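You operate a simulated robot arm through the tools that you are given. There is no shell and no other tool. Be economical: measure what you need, move in short steps, check, and stop when the job is done.

Carry out the task below with a simulated two-armed robot. There is one attempt and no reset: what you move stays moved.

TASK
On the top of the press bench, fold the beige cloth in half.

It is judged by the outcome, as a careful person would: the job done as asked, and still so three seconds after it is handed in. It fails if anything else is knocked over, pushed out of place, dropped, spilled or broken. Flat cloth is picked up by pressing the open fingertips on it (5 to 10 N) and closing them slowly along it; thin cloth reads only 2 to 8 mm in the jaws.

THE ROBOT
Two 7-joint arms with two-finger parallel grippers on one trunk, on a base that drives. Base frame: it is fixed to the floor where the robot stands at the start and does not move with it; the origin is under the middle of the robot, x ahead of it, y to its left, z up. Units: mm, degrees, N and s.
The left shoulder is at the start at [70, 134, 1126], the right one opposite. Places, roughly: top of the press bench [600, 700, 800]. Payload 1.57 kg a hand.
The tool frame of a hand sits at the grasp point between the pads (the TCP): z along the fingers, y along the line on which they close. The tips reach 30 mm beyond it. The gripper opens to 80 mm. The fingers are 17 mm wide and 12 mm thick; the gripper's body (40 by 82 mm) begins 80 mm behind the TCP.
Orientation is that of the tool frame in the base frame, as a unit quaternion [w, x, y, z]. With the fingers straight down and closing along the base's y, the tool's x points along the base's -x, its y along +y and its z along -z.

THE INTERFACE
- The arms move only by the tool move_arm. It takes "left_series", "right_series" or both (then of equal length, played together; a hand with none holds still); each is a list of rows, each an object of numbers (a shift or turn left out is 0, a gripper value left out holds the last): "tx", "ty", "tz": the shift along the base's x, y, z in units of 300 mm (1.0 is 300 mm); "wx", "wy", "wz": the turn, a rotation vector about the base's x, y, z in units of 180 degrees (1.0 is 180 degrees); "grip": the gripper command, from -1 (shut) to 1 (fully open), values between in proportion. In form: [{"tx": .., "ty": .., "tz": .., "wx": .., "wy": .., "wz": .., "grip": ..}, ...]. A call has 1 to 10 rows; each row is the pose to reach, as a shift and turn from the pose commanded when the call began. A call with a number of a shift or a turn outside -1 to 1 is refused whole. A row lasts 0.2 s, in which the tool goes at most 50 mm and 8.6 degrees; a call with a longer step from one row to the next is refused whole, and so is a gripper value outside its range. Where a pose cannot be reached the arm comes as near as it can. A force on the tool above 40 N (or 10 N above the force at the start of the call, whichever is more), or a blocked arm, ends the call early, and 0.2 s more pass. Each finger travels about 153 mm/s and halts on what it meets, pressing with about 26 N; the grip force reading is that of the motor and also rises with nothing between the fingers. The clock runs only during rows and for 0.2 s after the last one: add rows that repeat a pose to give the fingers time. The reply holds the time, the measured pose of the TCP, the force on the tool along the base axes, the opening and the grip force, in the units named above and with some noise, and new pictures: "views" is both (left out), scene, wrist or none (wrist: the cameras of the hands that moved).
- Cameras (640 x 400 px; columns grow to the right, rows downward): "scene" is now at [131.8, -8.9, 1343.3]; the picture's right is [-0.11, -0.99, 0.00], its down [-0.69, 0.07, -0.72] and it looks along [0.71, -0.08, -0.70] (base axes); focal length 257 px, centre (320, 200). "left" rides on the left gripper at [72, 7, -122] in its tool frame; the picture's right is [-0.09, 1.00, 0.00], its down [-0.84, -0.08, -0.54] and it looks along [-0.54, -0.05, 0.84] (tool axes); focal length 238 px, centre (320, 200). "right" rides on the right gripper at [72, -7, -122] in its tool frame; the picture's right is [0.09, 1.00, 0.00], its down [-0.84, 0.08, -0.54] and it looks along [-0.54, 0.05, 0.84] (tool axes); focal length 238 px, centre (320, 200). There is no depth. A picture from a camera that has moved, and an enlarged one, comes with that camera's place and axes in the base frame and with its lens.
- raise_lower(by): slides the trunk up (or, below 0, down) by that many mm; the arms and the scene camera ride with it, the base frame stays. It gives what a move gives, with no picture.
- drive_base(legs): drives the robot by 1 to 6 legs, each [ahead, left, turn to the left] in mm, mm and degrees, along the robot's own axes; the way and the turn of a leg run together, so that a leg with both is an arc; at most 1500 mm and 180 degrees a leg. The arms and the cameras ride along, it lands a little off, and it stops where it bumps. It gives what a move gives, and a new picture of the scene camera.
- turn_head(pan, tilt): turns the head with the scene camera to pan (to the left, within 86 degrees either way) and tilt (down, from -29 to 69), counted from straight ahead of the robot. It gives what a move gives, and a new picture of the scene camera.
- enlarge(camera, box): a new picture of the part [left, top, right, bottom] of that camera's present view, enlarged. The clock stands still meanwhile.
- finish_job(): hands the job in; it is judged then, once.

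Work in short steps. Places have to be worked out from the pictures, the camera data and where the tool is seen: move nearer, look again, correct. Check each grasp and each placing, and mend what went wrong. You have 120 turns and 170 pictures in all, those below and enlarged ones among them. Open the grippers and draw the arms clear of the work before you hand the job in, unless the task says otherwise; then end with one line.

The tools are called after ">>>" as name(argument=value, ...) on one line, values as JSON. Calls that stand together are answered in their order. move_arm: Moves the arms, as the interface text tells. Its arguments: {"type":"object","properties":{"left_series":{"type":"array"},"right_series":{"type":"array"},"views":{"type":"string","enum":["both","scene","wrist","none"]}},"required":[]} The other tools are called the same way: raise_lower (by) slides the trunk up or down; drive_base (legs) drives the base; turn_head (pan, tilt) turns the head that bears the scene camera; enlarge (camera, box) takes an enlarged picture of a part of a camera's view; finish_job () hands the job in.

At the start:

```text
clock: 0.0
left_position: [518.3, 208.0, 1052.4]
left_tcp_rot: [-0.001, -0.001, 1.0, 0.001]
left_force: [-0.4, -0.6, 0.0]
left_finger_gap: 80.2
left_finger_force: 0.1
right_position: [408.2, -201.4, 1063.5]
right_tcp_rot: [0.0, 0.0, 1.0, 0.0]
right_force: [-0.2, 0.3, 0.7]
right_finger_gap: 79.9
right_finger_force: 0.0
trunk travel left (down, up): [-700.0, 240.0]
robot x, y, heading: [2.3, -0.4, -0.1]
head pan, tilt: [-6.1, 44.3]
```

scene: 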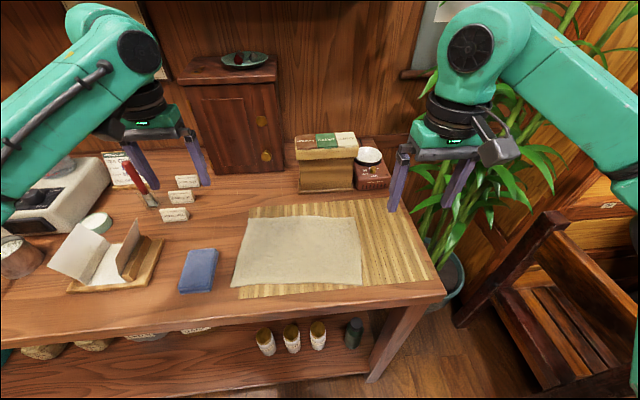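
right: 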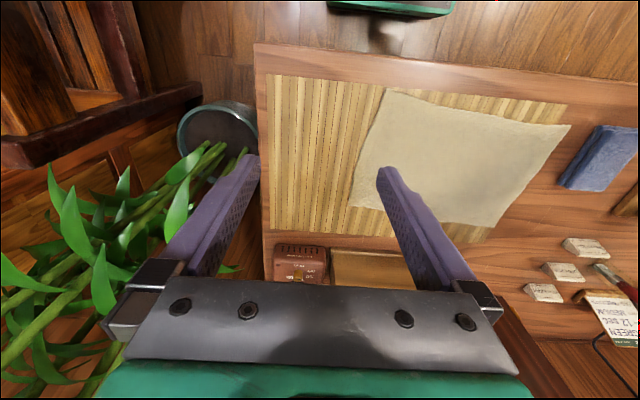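
left: 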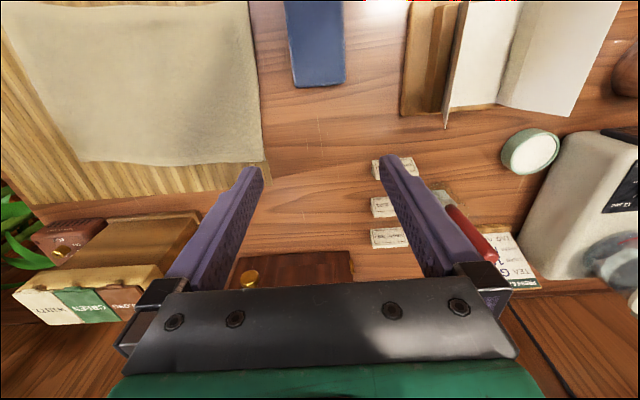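

The cloth lies ahead on the mat, spanning about x 400–640 and y −150 to 150. I'll enlarge the view to get its corners accurately.

>>> enlarge(camera="scene", box=[200, 180, 456, 340])

>>> drive_base(legs=[[60, 0, 0]])

```text
2.50 times, centred on (328, 260) of scene
camera zoom: at [131.8, -8.9, 1343.3], right [-0.11, -0.99, 0.0], down [-0.69, 0.07, -0.72], along [0.71, -0.08, -0.7], focal length 642 px, centre (300, 50)
```

zoom: 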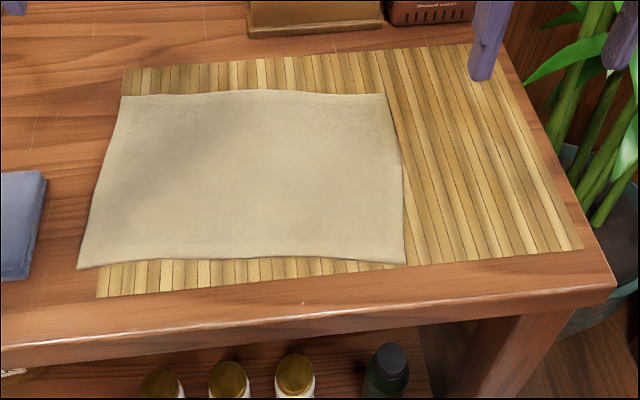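

```text
clock: 1.0
left_position: [575.1, 208.3, 1053.4]
left_tcp_rot: [0.0, -0.002, 1.0, -0.001]
left_force: [0.2, 0.5, -0.4]
left_finger_gap: 80.1
left_finger_force: 0.0
right_position: [465.4, -202.5, 1065.4]
right_tcp_rot: [0.002, 0.0, 1.0, 0.0]
right_force: [0.3, 0.4, -0.3]
right_finger_gap: 79.9
right_finger_force: 0.1
trunk travel left (down, up): [-700.0, 240.0]
robot x, y, heading: [64.3, -2.7, -0.3]
head pan, tilt: [-6.1, 44.3]
camera scene: at [188.0, -8.9, 1343.7], right [-0.11, -0.99, 0.0], down [-0.69, 0.07, -0.72], along [0.71, -0.08, -0.7], focal length 257 px, centre (320, 200)
```

scene: 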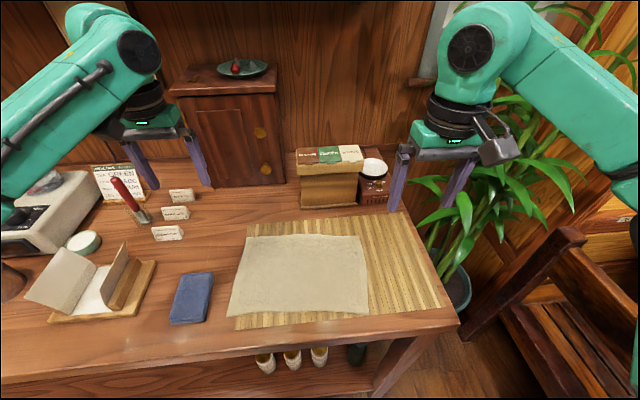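

Cloth corners come out at about near-left (425,155), near-right (397,−134), far-left (628,134) and far-right (598,−158), so it is turned about −5.8°. I'll fold the near edge onto the far one, and first bring both hands over the near corners at a TCP height of 900.

>>> move_arm(left_series=[{"tx": -0.077, "ty": -0.048, "tz": -0.085, "wz": -0.005, "grip": 0}, {"tx": -0.154, "ty": -0.096, "tz": -0.17, "wz": -0.011}, {"tx": -0.231, "ty": -0.145, "tz": -0.255, "wz": -0.016}, {"tx": -0.309, "ty": -0.193, "tz": -0.34, "wz": -0.021}, {"tx": -0.386, "ty": -0.241, "tz": -0.425, "wz": -0.027}, {"tx": -0.463, "ty": -0.289, "tz": -0.511, "wz": -0.032}, {"tx": -0.463, "ty": -0.289, "tz": -0.511, "wz": -0.032}], right_series=[{"tx": -0.028, "ty": 0.055, "tz": -0.092, "wz": -0.005, "grip": 0}, {"tx": -0.057, "ty": 0.11, "tz": -0.184, "wz": -0.011}, {"tx": -0.085, "ty": 0.165, "tz": -0.275, "wz": -0.016}, {"tx": -0.114, "ty": 0.22, "tz": -0.367, "wz": -0.021}, {"tx": -0.142, "ty": 0.275, "tz": -0.459, "wz": -0.027}, {"tx": -0.171, "ty": 0.33, "tz": -0.551, "wz": -0.032}, {"tx": -0.171, "ty": 0.33, "tz": -0.551, "wz": -0.032}])

```text
clock: 2.6
left_position: [439.3, 121.1, 899.5]
left_tcp_rot: [0.0, 0.05, 0.999, 0.0]
left_force: [-0.5, -0.4, 0.0]
left_finger_gap: 40.2
left_finger_force: 0.0
right_position: [417.9, -103.5, 899.7]
right_tcp_rot: [0.0, 0.05, 0.999, 0.0]
right_force: [0.0, -0.2, 0.3]
right_finger_gap: 39.8
right_finger_force: 0.1
trunk travel left (down, up): [-700.0, 240.0]
robot x, y, heading: [63.0, 1.5, -0.3]
head pan, tilt: [-6.1, 44.3]
camera scene: at [191.2, -9.1, 1343.4], right [-0.11, -0.99, 0.0], down [-0.69, 0.07, -0.72], along [0.71, -0.08, -0.7], focal length 257 px, centre (320, 200)
camera right: at [344.6, -101.7, 1021.3], right [0.01, 1.0, 0.0], down [0.84, -0.01, 0.54], along [0.54, 0.0, -0.84], focal length 238 px, centre (320, 200)
camera left: at [367.8, 136.7, 1020.8], right [0.19, 0.98, 0.0], down [0.83, -0.16, 0.54], along [0.53, -0.1, -0.84], focal length 238 px, centre (320, 200)
```

scene: 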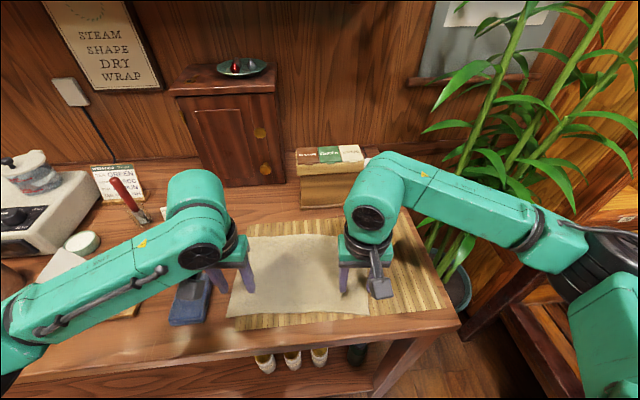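
right: 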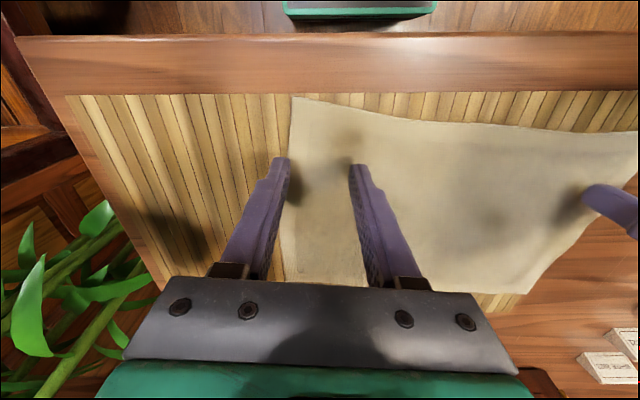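
left: 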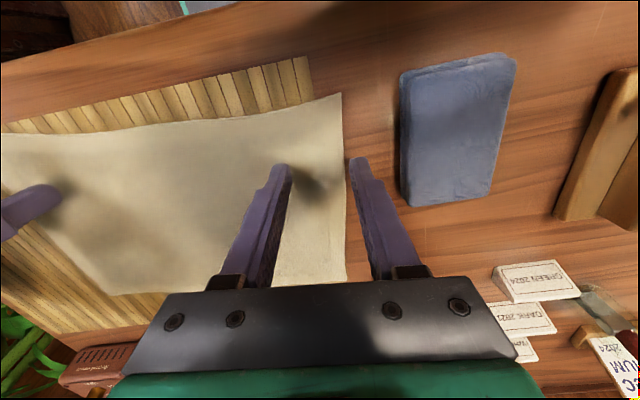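

The wrist views put the near corners at about (404,148) and (380,−124), nearer the robot than the scene estimate. I'll shift both hands back about 16 mm and inward 12 mm, then lower to a TCP height of about 855.

>>> move_arm(left_series=[{"tx": -0.057, "ty": -0.034, "tz": -0.03}, {"tx": -0.057, "ty": -0.034, "tz": -0.1}, {"tx": -0.057, "ty": -0.034, "tz": -0.15}, {"tx": -0.057, "ty": -0.034, "tz": -0.15}], right_series=[{"tx": -0.049, "ty": 0.045, "tz": -0.03}, {"tx": -0.049, "ty": 0.045, "tz": -0.1}, {"tx": -0.049, "ty": 0.045, "tz": -0.15}, {"tx": -0.049, "ty": 0.045, "tz": -0.15}], views="wrist")

```text
clock: 3.2
left_position: [421.3, 111.8, 882.8]
left_tcp_rot: [0.012, 0.05, 0.999, -0.002]
left_force: [-6.2, -0.2, 21.5]
left_finger_gap: 39.8
left_finger_force: 0.1
right_position: [401.2, -88.9, 882.1]
right_tcp_rot: [0.007, 0.05, 0.999, 0.003]
right_force: [-5.5, -2.2, 23.5]
right_finger_gap: 40.4
right_finger_force: 0.1
trunk travel left (down, up): [-700.0, 240.0]
robot x, y, heading: [61.8, -1.4, 0.2]
head pan, tilt: [-6.1, 44.3]
stopped in row 2 (left hand): the force on the tool passed its limit (the readings are from after the stop); the commanded pose is now the measured one
camera right: at [327.4, -88.3, 1003.7], right [0.01, 1.0, 0.01], down [0.83, -0.01, 0.55], along [0.55, 0.0, -0.83], focal length 238 px, centre (320, 200)
camera left: at [347.1, 126.5, 1001.7], right [0.19, 0.98, 0.0], down [0.81, -0.16, 0.56], along [0.55, -0.11, -0.83], focal length 238 px, centre (320, 200)
```

right: 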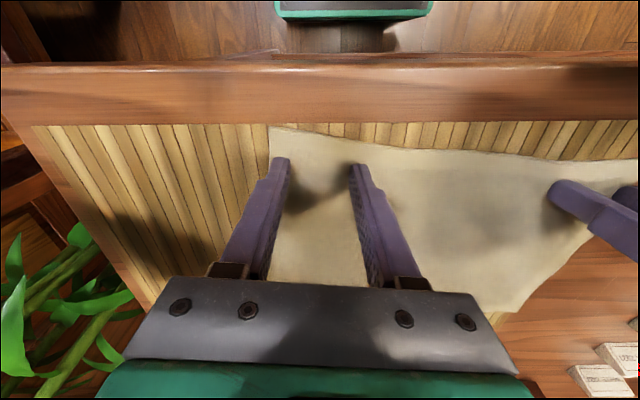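
left: 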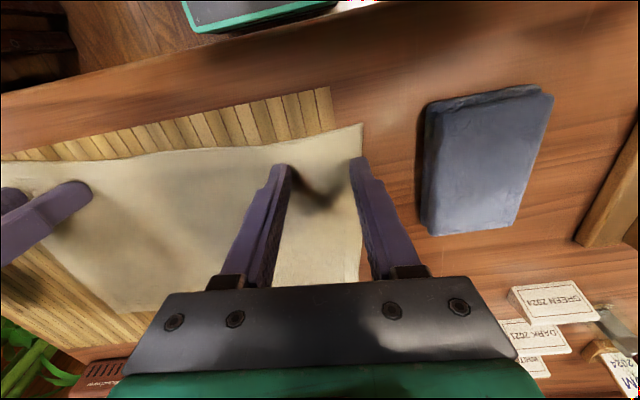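

Both hands met the surface at a TCP height of about 882, so the cloth is near z = 851 and the corners are about (373,−121) and (397,143). I'll lift slightly, trim the positions and press down gently.

>>> move_arm(left_series=[{"tx": 0, "tz": 0.035}, {"tx": -0.026, "ty": -0.024, "tz": 0.035}, {"tx": -0.026, "ty": -0.024, "tz": 0.015}, {"tx": -0.026, "ty": -0.024, "tz": 0.005}, {"tx": -0.026, "ty": -0.024, "tz": 0.0}, {"tx": -0.026, "ty": -0.024, "tz": 0.0}], right_series=[{"tx": 0, "tz": 0.035}, {"tx": -0.02, "ty": 0.002, "tz": 0.035}, {"tx": -0.02, "ty": 0.002, "tz": 0.015}, {"tx": -0.02, "ty": 0.002, "tz": 0.005}, {"tx": -0.02, "ty": 0.002, "tz": 0.0}, {"tx": -0.02, "ty": 0.002, "tz": 0.0}], views="wrist")

```text
clock: 4.6
left_position: [415.2, 105.5, 884.0]
left_tcp_rot: [0.013, 0.049, 0.999, -0.001]
left_force: [2.5, 4.7, 33.1]
left_finger_gap: 39.8
left_finger_force: 0.0
right_position: [397.4, -88.4, 882.2]
right_tcp_rot: [0.009, 0.051, 0.999, 0.003]
right_force: [8.6, -4.7, 31.6]
right_finger_gap: 39.9
right_finger_force: 0.0
trunk travel left (down, up): [-700.0, 240.0]
robot x, y, heading: [61.2, 1.3, -0.1]
head pan, tilt: [-6.1, 44.3]
camera right: at [323.0, -87.1, 1003.2], right [0.01, 1.0, 0.01], down [0.83, -0.01, 0.56], along [0.56, 0.0, -0.83], focal length 238 px, centre (320, 200)
camera left: at [341.1, 120.2, 1001.4], right [0.19, 0.98, 0.0], down [0.81, -0.16, 0.56], along [0.55, -0.11, -0.83], focal length 238 px, centre (320, 200)
```

right: 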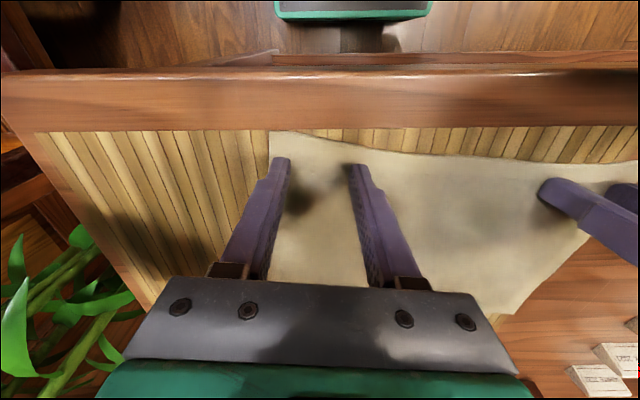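
left: 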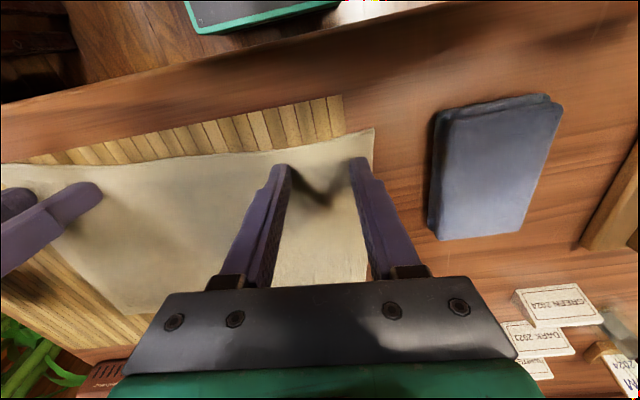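

Positions look good, but the press is about 32 N, which is too hard. I'll ease up by a few millimetres.

>>> move_arm(left_series=[{"tz": 0.008}, {"tz": 0.008}], right_series=[{"tz": 0.008}, {"tz": 0.008}], views="none")

```text
clock: 5.2
left_position: [415.9, 104.9, 882.6]
left_tcp_rot: [0.01, 0.049, 0.999, -0.001]
left_force: [6.3, 3.8, 24.2]
left_finger_gap: 39.7
left_finger_force: 0.1
right_position: [397.5, -88.2, 882.2]
right_tcp_rot: [0.006, 0.051, 0.999, 0.002]
right_force: [6.3, -0.9, 25.1]
right_finger_gap: 40.1
right_finger_force: 0.0
trunk travel left (down, up): [-700.0, 240.0]
robot x, y, heading: [59.4, -2.3, 0.0]
head pan, tilt: [-6.1, 44.3]
```

About 3.3 N per mm, so I'll ease 5 mm more to reach roughly 8 N.

>>> move_arm(left_series=[{"tz": 0.015}, {"tz": 0.015}], right_series=[{"tz": 0.016}, {"tz": 0.016}], views="none")

```text
clock: 5.8
left_position: [416.4, 105.3, 884.0]
left_tcp_rot: [0.005, 0.049, 0.999, -0.001]
left_force: [-0.7, 0.1, 1.7]
left_finger_gap: 40.0
left_finger_force: 0.1
right_position: [397.2, -88.6, 885.0]
right_tcp_rot: [0.004, 0.05, 0.999, 0.002]
right_force: [0.4, -0.8, 0.1]
right_finger_gap: 39.8
right_finger_force: 0.1
trunk travel left (down, up): [-700.0, 240.0]
robot x, y, heading: [62.6, 0.4, 0.0]
head pan, tilt: [-6.1, 44.3]
```

Nearly no load now. I'll press about 2 mm and close slowly.

>>> move_arm(left_series=[{"tz": -0.006}, {"tz": -0.006, "grip": -0.12}, {"tz": -0.006, "grip": -0.25}, {"tz": -0.006, "grip": -0.38}, {"tz": -0.006, "grip": -0.5}, {"tz": -0.006, "grip": -0.62}, {"tz": -0.006, "grip": -0.75}, {"tz": -0.006, "grip": -0.88}, {"tz": -0.006, "grip": -1}, {"tz": -0.006, "grip": -1}], right_series=[{"tz": -0.009}, {"tz": -0.009, "grip": -0.12}, {"tz": -0.009, "grip": -0.25}, {"tz": -0.009, "grip": -0.38}, {"tz": -0.009, "grip": -0.5}, {"tz": -0.009, "grip": -0.62}, {"tz": -0.009, "grip": -0.75}, {"tz": -0.009, "grip": -0.88}, {"tz": -0.009, "grip": -1}, {"tz": -0.009, "grip": -1}], views="wrist")

```text
clock: 8.0
left_position: [417.2, 104.8, 884.6]
left_tcp_rot: [0.007, 0.05, 0.999, -0.002]
left_force: [-0.4, -10.4, 2.7]
left_finger_gap: 6.8
left_finger_force: 26.2
right_position: [399.1, -87.2, 883.5]
right_tcp_rot: [0.005, 0.051, 0.999, 0.003]
right_force: [1.1, 10.7, 2.0]
right_finger_gap: 3.9
right_finger_force: 24.4
trunk travel left (down, up): [-700.0, 240.0]
robot x, y, heading: [56.9, -1.4, 0.3]
head pan, tilt: [-6.1, 44.3]
camera right: at [325.5, -87.0, 1005.4], right [0.01, 1.0, 0.01], down [0.83, -0.01, 0.55], along [0.55, 0.0, -0.83], focal length 238 px, centre (320, 200)
camera left: at [343.4, 119.6, 1003.6], right [0.19, 0.98, 0.0], down [0.82, -0.16, 0.55], along [0.54, -0.11, -0.83], focal length 238 px, centre (320, 200)
```

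right: 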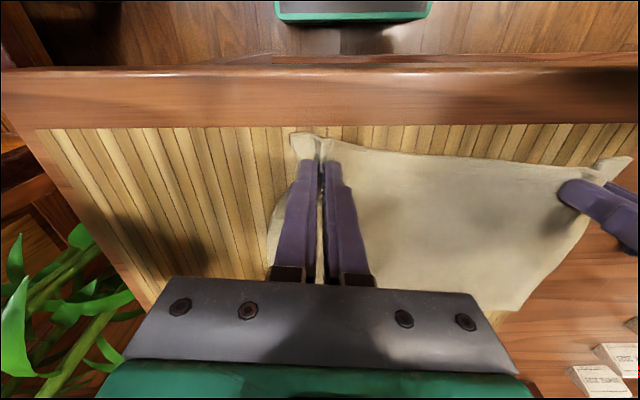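
left: 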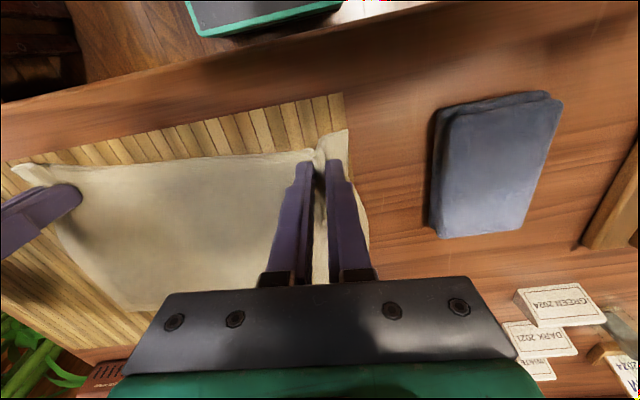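

Both hands hold cloth at 6.8 and 3.9 mm. I'll lift the near edge with a slight inward relief of the tension and check the grip.

>>> move_arm(left_series=[{"ty": -0.01, "tz": 0.02}, {"tx": 0.02, "ty": -0.015, "tz": 0.07}, {"tx": 0.05, "ty": -0.018, "tz": 0.12}, {"tx": 0.08, "ty": -0.02, "tz": 0.16}, {"tx": 0.08, "ty": -0.02, "tz": 0.16}], right_series=[{"ty": 0.01, "tz": 0.02}, {"tx": 0.02, "ty": 0.012, "tz": 0.07}, {"tx": 0.05, "ty": 0.009, "tz": 0.12}, {"tx": 0.08, "ty": 0.006, "tz": 0.16}, {"tx": 0.08, "ty": 0.006, "tz": 0.16}])

```text
clock: 9.2
left_position: [441.2, 99.7, 931.1]
left_tcp_rot: [0.007, 0.048, 0.999, 0.0]
left_force: [-1.0, -0.8, 0.0]
left_finger_gap: 6.1
left_finger_force: 26.7
right_position: [424.3, -85.1, 931.5]
right_tcp_rot: [0.006, 0.051, 0.999, 0.001]
right_force: [-0.5, 1.5, 0.4]
right_finger_gap: 3.5
right_finger_force: 24.3
trunk travel left (down, up): [-700.0, 240.0]
robot x, y, heading: [60.7, 4.5, 0.4]
head pan, tilt: [-6.1, 44.3]
camera scene: at [191.2, -8.9, 1343.4], right [-0.11, -0.99, 0.0], down [-0.69, 0.07, -0.72], along [0.71, -0.08, -0.7], focal length 257 px, centre (320, 200)
camera right: at [350.9, -85.2, 1052.9], right [0.01, 1.0, 0.0], down [0.83, -0.01, 0.55], along [0.55, 0.0, -0.83], focal length 238 px, centre (320, 200)
camera left: at [367.7, 113.5, 1052.4], right [0.19, 0.98, 0.0], down [0.82, -0.16, 0.55], along [0.54, -0.1, -0.83], focal length 238 px, centre (320, 200)
```

scene: 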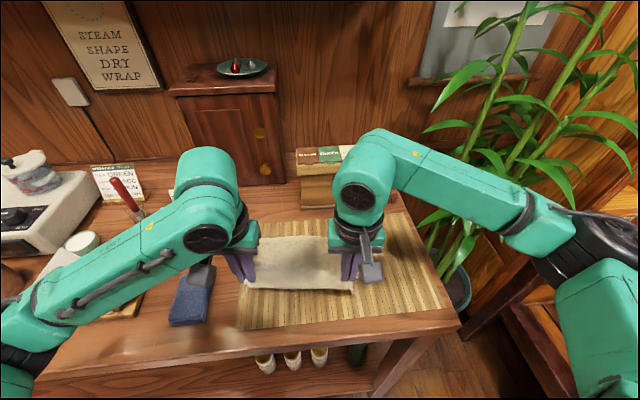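
right: 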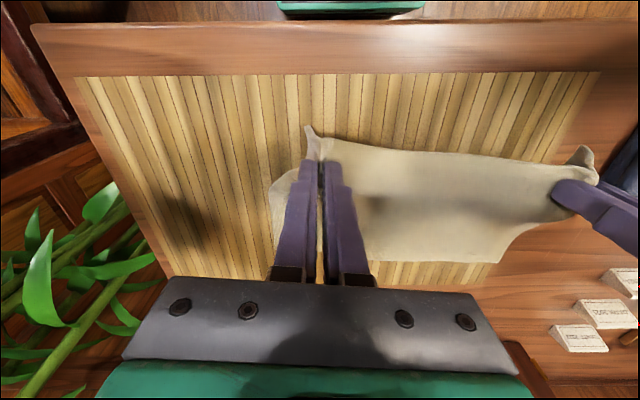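
left: 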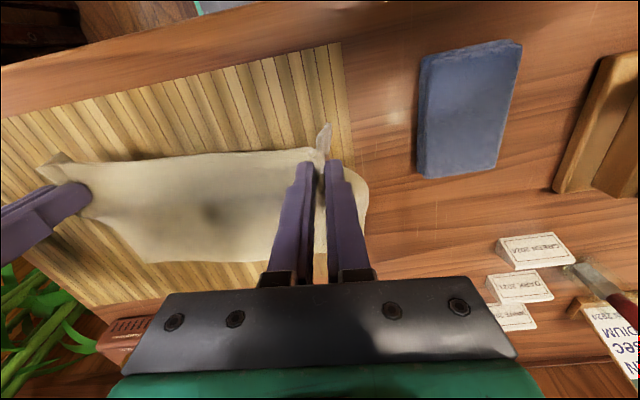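

Both corners are held and the far edge has not shifted. I'll carry on the arc toward the far edge, tilting the tools about 20° so the hem turns over, and stop above the placing spot to look.

>>> move_arm(left_series=[{"tx": 0.066, "ty": -0.007, "tz": 0.05, "wy": 0.018}, {"tx": 0.133, "ty": -0.013, "tz": 0.077, "wy": 0.037}, {"tx": 0.199, "ty": -0.02, "tz": 0.077, "wy": 0.055}, {"tx": 0.265, "ty": -0.027, "tz": 0.05, "wy": 0.074}, {"tx": 0.332, "ty": -0.033, "tz": 0.0, "wy": 0.092}, {"tx": 0.391, "ty": -0.039, "tz": -0.05, "wy": 0.111}, {"tx": 0.391, "ty": -0.039, "tz": -0.05, "wy": 0.111}], right_series=[{"tx": 0.066, "ty": -0.007, "tz": 0.05, "wy": 0.018}, {"tx": 0.133, "ty": -0.013, "tz": 0.077, "wy": 0.037}, {"tx": 0.199, "ty": -0.02, "tz": 0.077, "wy": 0.055}, {"tx": 0.265, "ty": -0.027, "tz": 0.05, "wy": 0.074}, {"tx": 0.332, "ty": -0.033, "tz": 0.0, "wy": 0.092}, {"tx": 0.391, "ty": -0.039, "tz": -0.05, "wy": 0.111}, {"tx": 0.391, "ty": -0.039, "tz": -0.05, "wy": 0.111}])

```text
clock: 10.8
left_position: [559.1, 85.8, 918.2]
left_tcp_rot: [-0.166, 0.049, 0.985, -0.009]
left_force: [0.0, -1.1, -0.3]
left_finger_gap: 5.8
left_finger_force: 25.7
right_position: [538.9, -98.0, 916.5]
right_tcp_rot: [-0.168, 0.051, 0.984, -0.006]
right_force: [-0.4, 2.3, 0.7]
right_finger_gap: 3.4
right_finger_force: 24.3
trunk travel left (down, up): [-700.0, 240.0]
robot x, y, heading: [58.2, -1.5, -0.2]
head pan, tilt: [-6.1, 44.3]
camera scene: at [190.4, -8.7, 1343.5], right [-0.11, -0.99, 0.0], down [-0.69, 0.07, -0.72], along [0.71, -0.08, -0.7], focal length 257 px, centre (320, 200)
camera right: at [512.3, -97.2, 1055.9], right [0.01, 1.0, 0.0], down [0.97, -0.01, 0.23], along [0.23, 0.0, -0.97], focal length 238 px, centre (320, 200)
camera left: at [530.8, 100.9, 1055.9], right [0.18, 0.98, -0.06], down [0.96, -0.16, 0.24], along [0.23, -0.11, -0.97], focal length 238 px, centre (320, 200)
```

scene: 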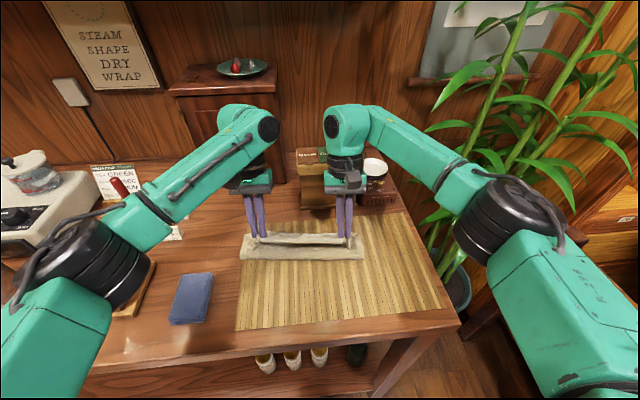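
right: 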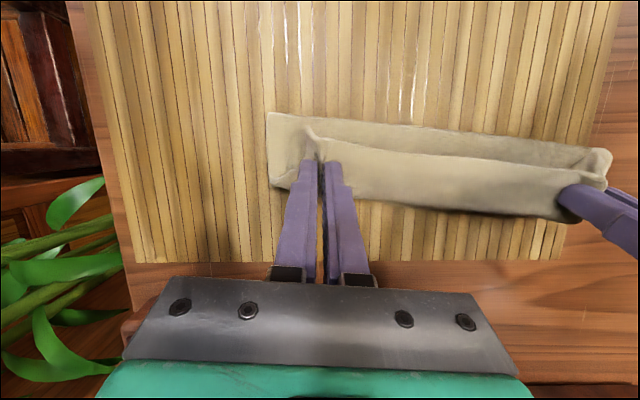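
left: 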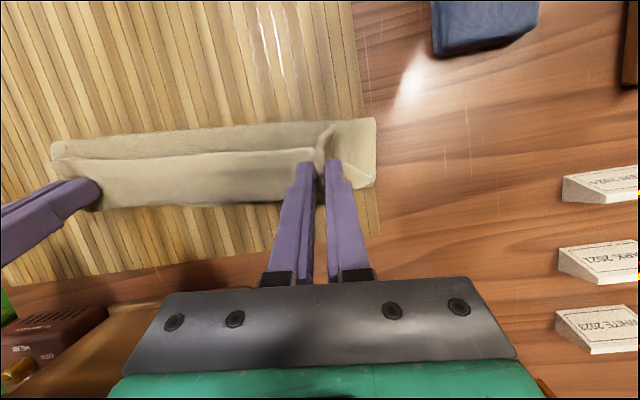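

The fold is partly over but shaped like a trough; I'll look closer before lowering.

>>> enlarge(camera="scene", box=[220, 210, 380, 310])

>>> enlarge(camera="right", box=[240, 80, 640, 330])

```text
4.00 times, centred on (300, 260) of scene
camera zoom: at [190.4, -8.7, 1343.5], right [-0.11, -0.99, 0.0], down [-0.69, 0.07, -0.72], along [0.71, -0.08, -0.7], focal length 1027 px, centre (400, -40)
```

zoom: 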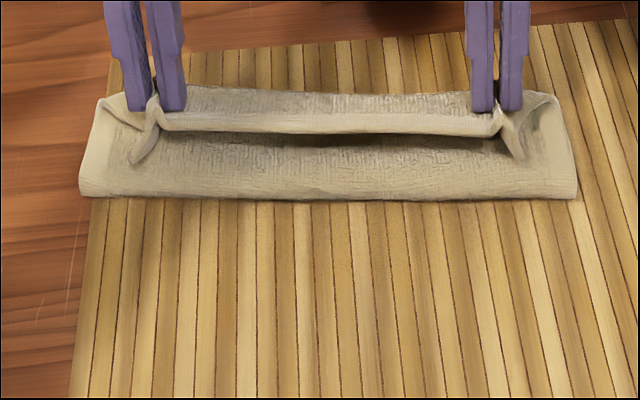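

```text
1.60 times, centred on (440, 205) of right
camera zoom: at [512.3, -97.2, 1055.9], right [0.01, 1.0, 0.0], down [0.97, -0.01, 0.23], along [0.23, 0.0, -0.97], focal length 381 px, centre (128, 192)
```

zoom: 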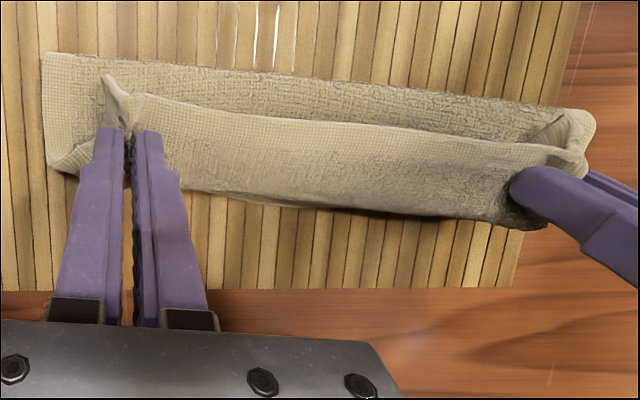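

The cloth hangs slack, with the second layer still rolled under the hem. I'll lift higher to draw it taut, swing over past the far edge, and come down taut.

>>> move_arm(left_series=[{"tx": -0.056, "ty": 0.006, "tz": 0.1}, {"tx": -0.113, "ty": 0.011, "tz": 0.19}, {"tx": -0.113, "ty": 0.011, "tz": 0.19}, {"tx": -0.05, "ty": 0.005, "tz": 0.19}, {"tx": 0.017, "ty": -0.002, "tz": 0.13}, {"tx": 0.06, "ty": -0.006, "tz": 0.05}, {"tx": 0.066, "ty": -0.007, "tz": 0.0}, {"tx": 0.04, "ty": -0.004, "tz": -0.027}, {"tx": 0.04, "ty": -0.004, "tz": -0.027}], right_series=[{"tx": -0.056, "ty": 0.006, "tz": 0.1}, {"tx": -0.113, "ty": 0.011, "tz": 0.19}, {"tx": -0.113, "ty": 0.011, "tz": 0.19}, {"tx": -0.05, "ty": 0.005, "tz": 0.19}, {"tx": 0.017, "ty": -0.002, "tz": 0.13}, {"tx": 0.06, "ty": -0.006, "tz": 0.05}, {"tx": 0.066, "ty": -0.007, "tz": 0.0}, {"tx": 0.04, "ty": -0.004, "tz": -0.027}, {"tx": 0.04, "ty": -0.004, "tz": -0.027}])

>>> enlarge(camera="scene", box=[220, 190, 380, 290])

```text
clock: 12.8
left_position: [570.0, 84.3, 909.1]
left_tcp_rot: [-0.167, 0.048, 0.985, -0.009]
left_force: [-0.2, -1.2, -0.1]
left_finger_gap: 6.3
left_finger_force: 26.1
right_position: [552.8, -99.7, 908.8]
right_tcp_rot: [-0.168, 0.051, 0.984, -0.006]
right_force: [0.0, 1.3, 1.1]
right_finger_gap: 3.6
right_finger_force: 24.8
trunk travel left (down, up): [-700.0, 240.0]
robot x, y, heading: [62.9, -0.4, 0.1]
head pan, tilt: [-6.1, 44.3]
camera scene: at [191.9, -8.9, 1343.3], right [-0.11, -0.99, 0.0], down [-0.69, 0.07, -0.72], along [0.71, -0.08, -0.7], focal length 257 px, centre (320, 200)
camera right: at [525.1, -98.9, 1047.7], right [0.01, 1.0, 0.0], down [0.97, -0.01, 0.23], along [0.23, 0.0, -0.97], focal length 238 px, centre (320, 200)
camera left: at [542.7, 99.6, 1046.3], right [0.18, 0.98, -0.07], down [0.96, -0.16, 0.24], along [0.23, -0.11, -0.97], focal length 238 px, centre (320, 200)
```

scene: 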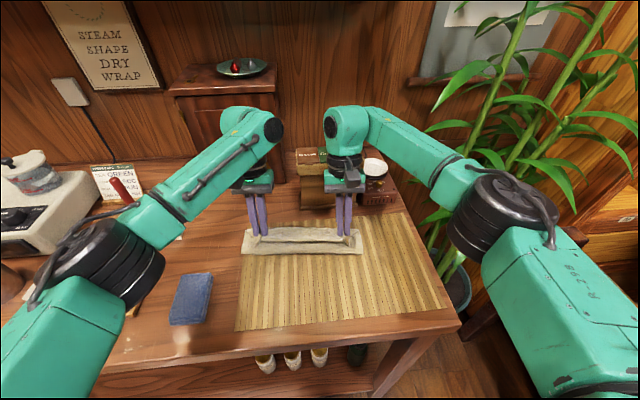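
right: 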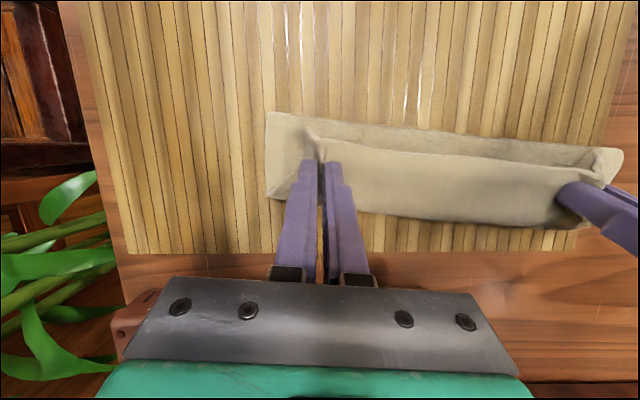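
left: 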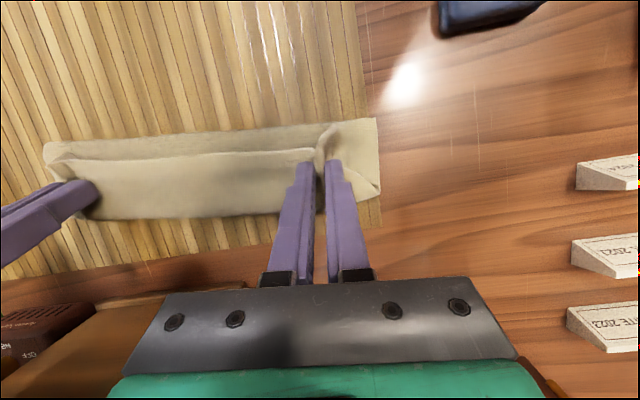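

```text
4.00 times, centred on (300, 240) of scene
camera zoom: at [191.9, -8.9, 1343.3], right [-0.11, -0.99, 0.0], down [-0.69, 0.07, -0.72], along [0.71, -0.08, -0.7], focal length 1027 px, centre (400, 40)
```

zoom: 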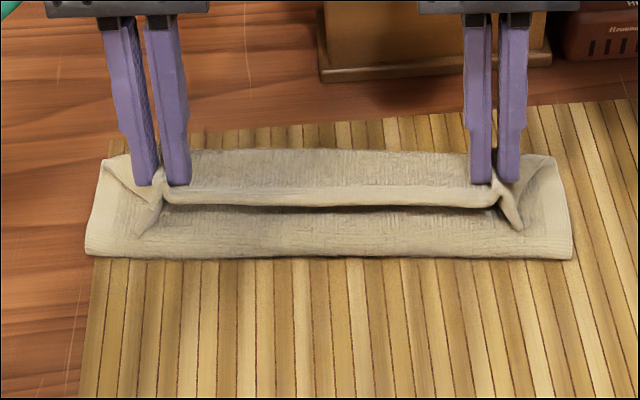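

The pinch makes the hem curl the wrong way for a near-to-far fold. I'll lay the near edge back flat and redo it far-to-near, where the fingers can rotate with the hem.

>>> move_arm(left_series=[{"tx": -0.1, "ty": 0.01, "tz": 0.115, "wy": -0.018}, {"tx": -0.215, "ty": 0.021, "tz": 0.183, "wy": -0.037}, {"tx": -0.332, "ty": 0.033, "tz": 0.165, "wy": -0.055}, {"tx": -0.43, "ty": 0.045, "tz": 0.065, "wy": -0.074}, {"tx": -0.49, "ty": 0.055, "tz": -0.03, "wy": -0.092}, {"tx": -0.51, "ty": 0.065, "tz": -0.07, "wy": -0.111}, {"tx": -0.515, "ty": 0.065, "tz": -0.07, "wy": -0.111}], right_series=[{"tx": -0.1, "ty": 0.01, "tz": 0.115, "wy": -0.018}, {"tx": -0.215, "ty": 0.021, "tz": 0.183, "wy": -0.037}, {"tx": -0.332, "ty": 0.033, "tz": 0.165, "wy": -0.055}, {"tx": -0.43, "ty": 0.042, "tz": 0.065, "wy": -0.074}, {"tx": -0.49, "ty": 0.044, "tz": -0.03, "wy": -0.092}, {"tx": -0.51, "ty": 0.042, "tz": -0.07, "wy": -0.111}, {"tx": -0.515, "ty": 0.042, "tz": -0.07, "wy": -0.111}])

```text
clock: 14.4
left_position: [416.9, 104.6, 886.2]
left_tcp_rot: [0.008, 0.05, 0.999, -0.002]
left_force: [-0.3, -6.3, 0.4]
left_finger_gap: 6.3
left_finger_force: 26.3
right_position: [397.7, -85.2, 887.7]
right_tcp_rot: [0.005, 0.051, 0.999, 0.003]
right_force: [-0.5, 6.6, -1.2]
right_finger_gap: 3.5
right_finger_force: 24.7
trunk travel left (down, up): [-700.0, 240.0]
robot x, y, heading: [64.6, -0.7, 0.2]
head pan, tilt: [-6.1, 44.3]
camera scene: at [191.8, -8.9, 1343.3], right [-0.11, -0.99, 0.0], down [-0.69, 0.07, -0.72], along [0.71, -0.08, -0.7], focal length 257 px, centre (320, 200)
camera right: at [324.0, -84.9, 1008.4], right [0.01, 1.0, 0.01], down [0.83, -0.01, 0.55], along [0.55, 0.0, -0.83], focal length 238 px, centre (320, 200)
camera left: at [343.0, 119.2, 1007.3], right [0.19, 0.98, 0.0], down [0.82, -0.16, 0.56], along [0.55, -0.11, -0.83], focal length 238 px, centre (320, 200)
```

scene: 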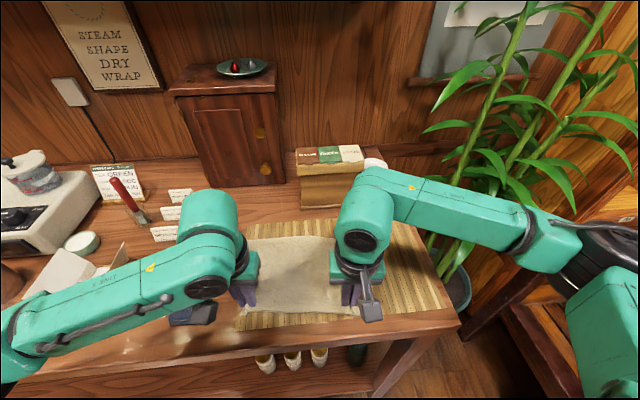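
right: 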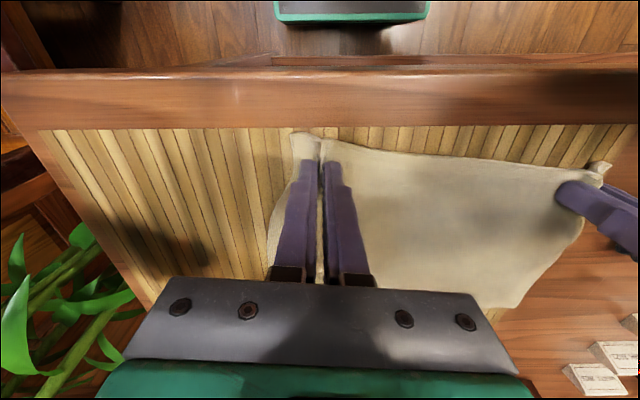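
left: 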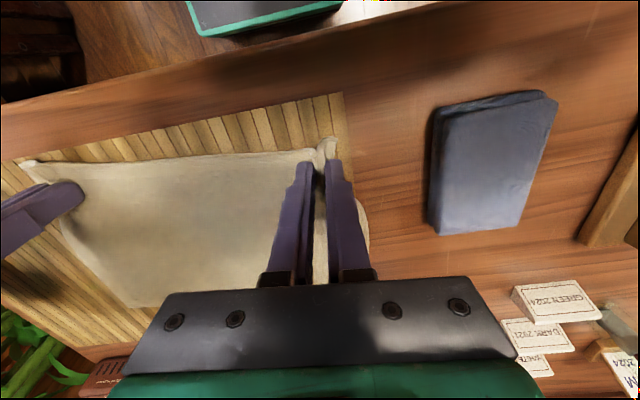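

The cloth is flat again as before. I'll open along the cloth to spread it, then lift clear.

>>> move_arm(left_series=[{"grip": -0.6}, {"grip": -0.3}, {"grip": 0.0}, {"grip": 0.0}, {"tz": 0.05}, {"tz": 0.15}, {"ty": 0.1, "tz": 0.28}, {"ty": 0.2, "tz": 0.35}], right_series=[{"grip": -0.6}, {"grip": -0.3}, {"grip": 0.0}, {"grip": 0.0}, {"tz": 0.05}, {"tz": 0.15}, {"ty": -0.1, "tz": 0.28}, {"ty": -0.2, "tz": 0.35}])

>>> enlarge(camera="scene", box=[200, 190, 424, 330])

```text
clock: 16.2
left_position: [412.6, 164.8, 994.5]
left_tcp_rot: [0.008, 0.049, 0.999, -0.001]
left_force: [-0.4, 0.4, 0.4]
left_finger_gap: 40.0
left_finger_force: 0.0
right_position: [397.2, -146.7, 994.0]
right_tcp_rot: [0.006, 0.051, 0.999, 0.003]
right_force: [0.4, 0.8, 0.0]
right_finger_gap: 39.8
right_finger_force: 0.1
trunk travel left (down, up): [-700.0, 240.0]
robot x, y, heading: [60.0, 0.6, -0.1]
head pan, tilt: [-6.1, 44.3]
camera scene: at [189.8, -8.8, 1343.5], right [-0.11, -0.99, 0.0], down [-0.69, 0.07, -0.72], along [0.71, -0.08, -0.7], focal length 257 px, centre (320, 200)
camera right: at [323.7, -145.7, 1115.1], right [0.01, 1.0, 0.0], down [0.83, -0.01, 0.55], along [0.55, 0.0, -0.83], focal length 238 px, centre (320, 200)
camera left: at [339.0, 180.6, 1113.7], right [0.19, 0.98, 0.0], down [0.82, -0.16, 0.56], along [0.55, -0.11, -0.83], focal length 238 px, centre (320, 200)
```

scene: 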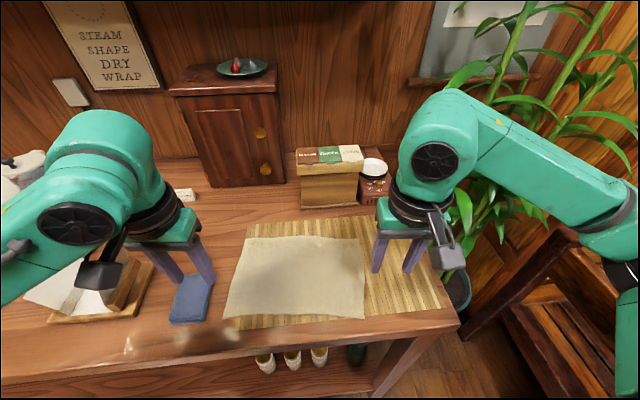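
right: 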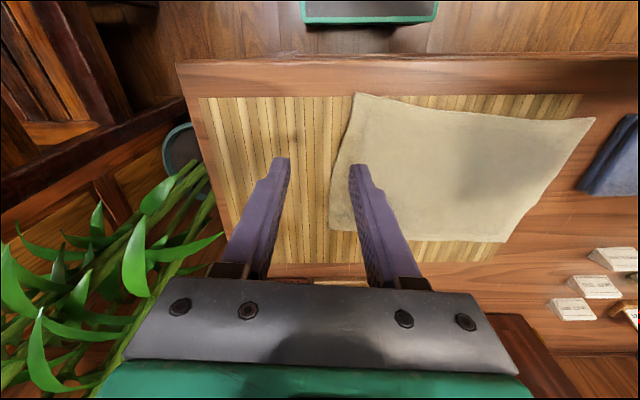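
left: 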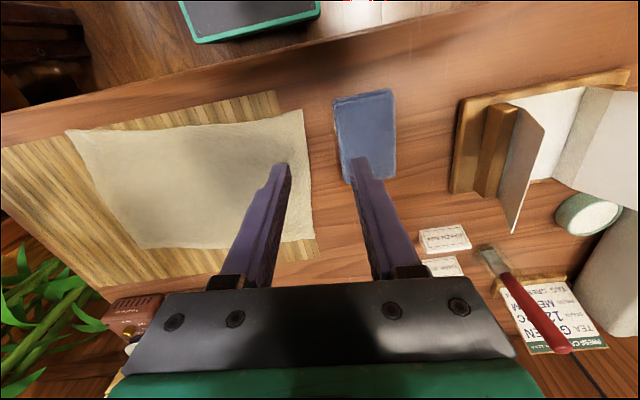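

```text
2.86 times, centred on (312, 260) of scene
camera zoom: at [189.8, -8.8, 1343.5], right [-0.11, -0.99, 0.0], down [-0.69, 0.07, -0.72], along [0.71, -0.08, -0.7], focal length 734 px, centre (343, 29)
```

zoom: 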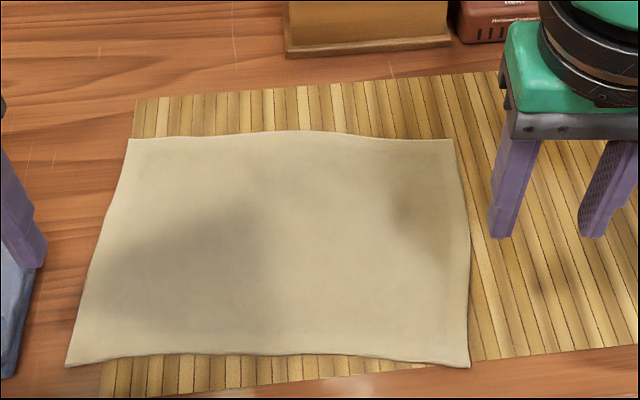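

The cloth is flat: corners at far-left (580,127), far-right (550,−139), near-right (370,−111) and near-left (398,149). I'll back up 60 mm and test, in free air above the near edge, whether the fingers can point forward.

>>> drive_base(legs=[[-60, 0, 0]])

>>> move_arm(left_series=[{"wy": -0.045}, {"wy": -0.09}, {"wy": -0.135}, {"wy": -0.18}, {"wy": -0.225, "tx": 0.03, "ty": -0.05, "tz": -0.05}, {"wy": -0.27, "tx": 0.06, "ty": -0.1, "tz": -0.1}, {"wy": -0.315, "tx": 0.1, "ty": -0.15, "tz": -0.15}, {"wy": -0.36, "tx": 0.1, "ty": -0.17, "tz": -0.2}, {"wy": -0.405, "tx": 0.1, "ty": -0.17, "tz": -0.2}, {"wy": -0.45, "tx": 0.1, "ty": -0.17, "tz": -0.2}], right_series=[{"wy": -0.045}, {"wy": -0.09}, {"wy": -0.135}, {"wy": -0.18}, {"wy": -0.225, "tx": 0.03, "ty": 0.05, "tz": -0.05}, {"wy": -0.27, "tx": 0.06, "ty": 0.1, "tz": -0.1}, {"wy": -0.315, "tx": 0.08, "ty": 0.15, "tz": -0.15}, {"wy": -0.36, "tx": 0.08, "ty": 0.22, "tz": -0.2}, {"wy": -0.405, "tx": 0.08, "ty": 0.22, "tz": -0.2}, {"wy": -0.45, "tx": 0.08, "ty": 0.22, "tz": -0.2}])

```text
clock: 17.1
left_position: [355.3, 164.5, 992.9]
left_tcp_rot: [0.006, 0.049, 0.999, -0.002]
left_force: [-0.2, 0.8, -0.5]
left_finger_gap: 39.9
left_finger_force: 0.1
right_position: [341.8, -146.6, 992.9]
right_tcp_rot: [0.005, 0.052, 0.999, 0.003]
right_force: [0.0, -1.3, -0.1]
right_finger_gap: 40.2
right_finger_force: 0.1
trunk travel left (down, up): [-700.0, 240.0]
robot x, y, heading: [1.1, -2.5, -0.1]
head pan, tilt: [-6.1, 44.3]
camera scene: at [133.7, -8.9, 1343.1], right [-0.11, -0.99, 0.0], down [-0.7, 0.07, -0.71], along [0.71, -0.08, -0.7], focal length 257 px, centre (320, 200)
```

scene: 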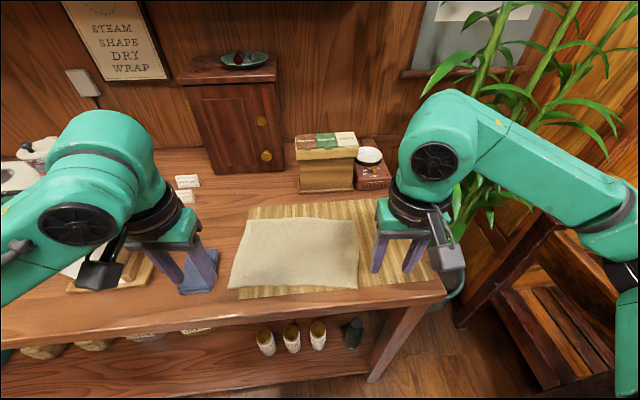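

```text
clock: 18.7
left_position: [427.1, 166.4, 1001.8]
left_tcp_rot: [0.501, 0.074, 0.847, 0.161]
left_force: [0.2, 0.0, -0.7]
left_finger_gap: 40.2
left_finger_force: 0.1
left hand out of reach, approached as far as the arm can: row 2, 3, 4, 5, 6, 7
right_position: [339.6, -144.6, 993.5]
right_tcp_rot: [0.261, 0.049, 0.964, 0.014]
right_force: [0.0, 1.1, -0.2]
right_finger_gap: 40.0
right_finger_force: 0.0
right hand out of reach, approached as far as the arm can: row 5, 6, 7
trunk travel left (down, up): [-700.0, 240.0]
robot x, y, heading: [0.8, -1.7, -0.1]
head pan, tilt: [-6.1, 44.3]
stopped in row 7 (left hand): the arm was blocked; the commanded pose is now the measured one
camera scene: at [132.9, -5.4, 1343.3], right [-0.11, -0.99, 0.0], down [-0.7, 0.07, -0.71], along [0.71, -0.08, -0.7], focal length 257 px, centre (320, 200)
camera right: at [215.7, -142.6, 1062.1], right [0.01, 1.0, 0.01], down [0.45, -0.01, 0.89], along [0.89, 0.0, -0.45], focal length 238 px, centre (320, 200)
camera left: at [284.8, 169.7, 998.2], right [0.01, 0.91, 0.42], down [-0.06, -0.42, 0.9], along [1.0, -0.03, 0.05], focal length 238 px, centre (320, 200)
```

scene: 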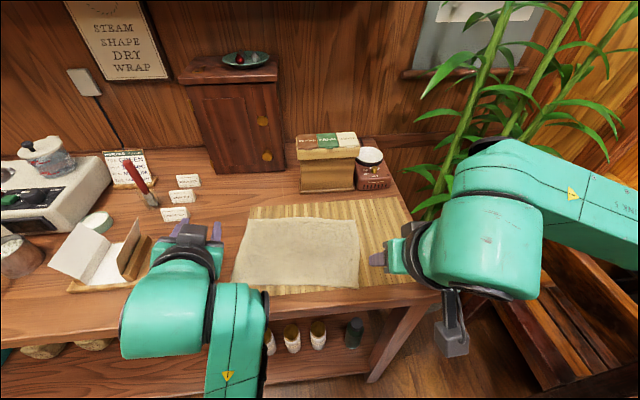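
right: 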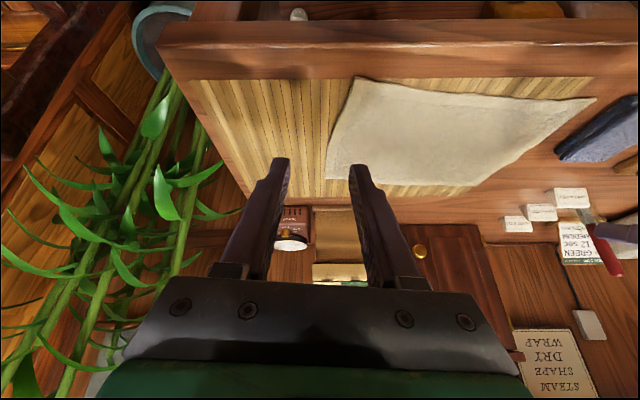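
left: 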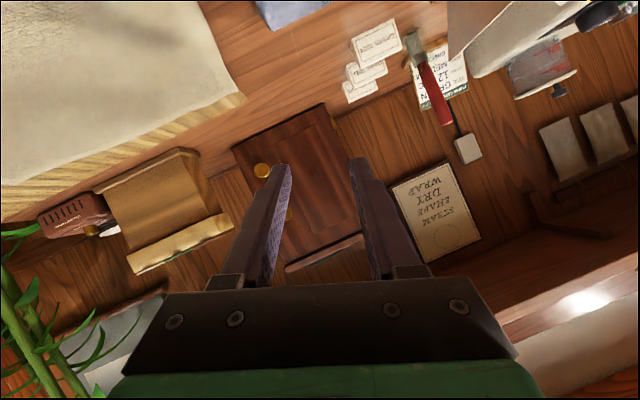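

Pointing forward is out of reach this close to the body, but it should work further out, with the base carrying the cloth back. I'll test the forward-pointing pose at arm's length in free air.

>>> move_arm(left_series=[{"tx": 0.06, "ty": -0.023, "wx": -0.01, "wy": -0.012, "wz": -0.005}, {"tx": 0.12, "ty": -0.046, "wx": -0.02, "wy": -0.025, "wz": -0.01}, {"tx": 0.18, "ty": -0.07, "wx": -0.03, "wy": -0.038, "wz": -0.015}, {"tx": 0.24, "ty": -0.094, "wx": -0.04, "wy": -0.05, "wz": -0.02}, {"tx": 0.3, "ty": -0.12, "wx": -0.05, "wy": -0.063, "wz": -0.025}, {"tx": 0.34, "ty": -0.15, "wx": -0.06, "wy": -0.076, "wz": -0.03}, {"tx": 0.377, "ty": -0.187, "wx": -0.08, "wy": -0.1, "wz": -0.04}, {"tx": 0.377, "ty": -0.187, "wx": -0.08, "wy": -0.1, "wz": -0.04}], right_series=[{"tx": 0.1, "ty": 0.02, "wy": -0.035}, {"tx": 0.2, "ty": 0.04, "wy": -0.07}, {"tx": 0.3, "ty": 0.06, "wy": -0.11}, {"tx": 0.4, "ty": 0.08, "wy": -0.15}, {"tx": 0.5, "ty": 0.1, "wy": -0.19}, {"tx": 0.6, "ty": 0.117, "tz": 0.02, "wy": -0.23}, {"tx": 0.6, "ty": 0.117, "tz": 0.02, "wy": -0.277}, {"tx": 0.6, "ty": 0.117, "tz": 0.02, "wy": -0.277}], views="scene")

```text
clock: 20.5
left_position: [539.0, 114.6, 997.4]
left_tcp_rot: [0.64, 0.05, 0.765, 0.047]
left_force: [-0.2, 1.0, -0.4]
left_finger_gap: 39.7
left_finger_force: 0.1
right_position: [514.9, -92.0, 993.9]
right_tcp_rot: [0.623, 0.032, 0.781, 0.047]
right_force: [-0.2, 0.3, 0.0]
right_finger_gap: 39.7
right_finger_force: 0.1
right hand out of reach, approached as far as the arm can: row 7, 8
trunk travel left (down, up): [-700.0, 240.0]
robot x, y, heading: [2.3, -0.4, -0.0]
head pan, tilt: [-6.1, 44.3]
camera scene: at [131.2, -5.5, 1343.3], right [-0.11, -0.99, 0.0], down [-0.69, 0.07, -0.72], along [0.71, -0.08, -0.7], focal length 257 px, centre (320, 200)
```

scene: 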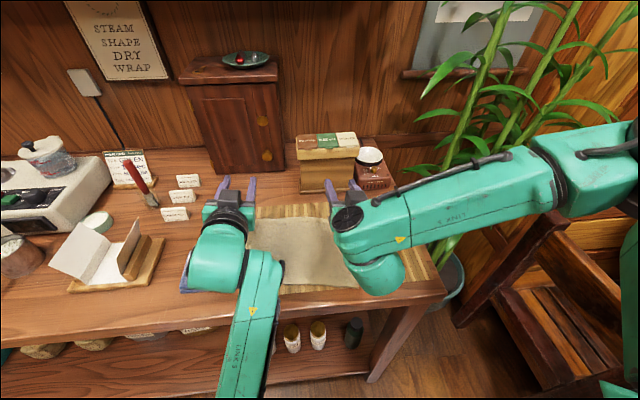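

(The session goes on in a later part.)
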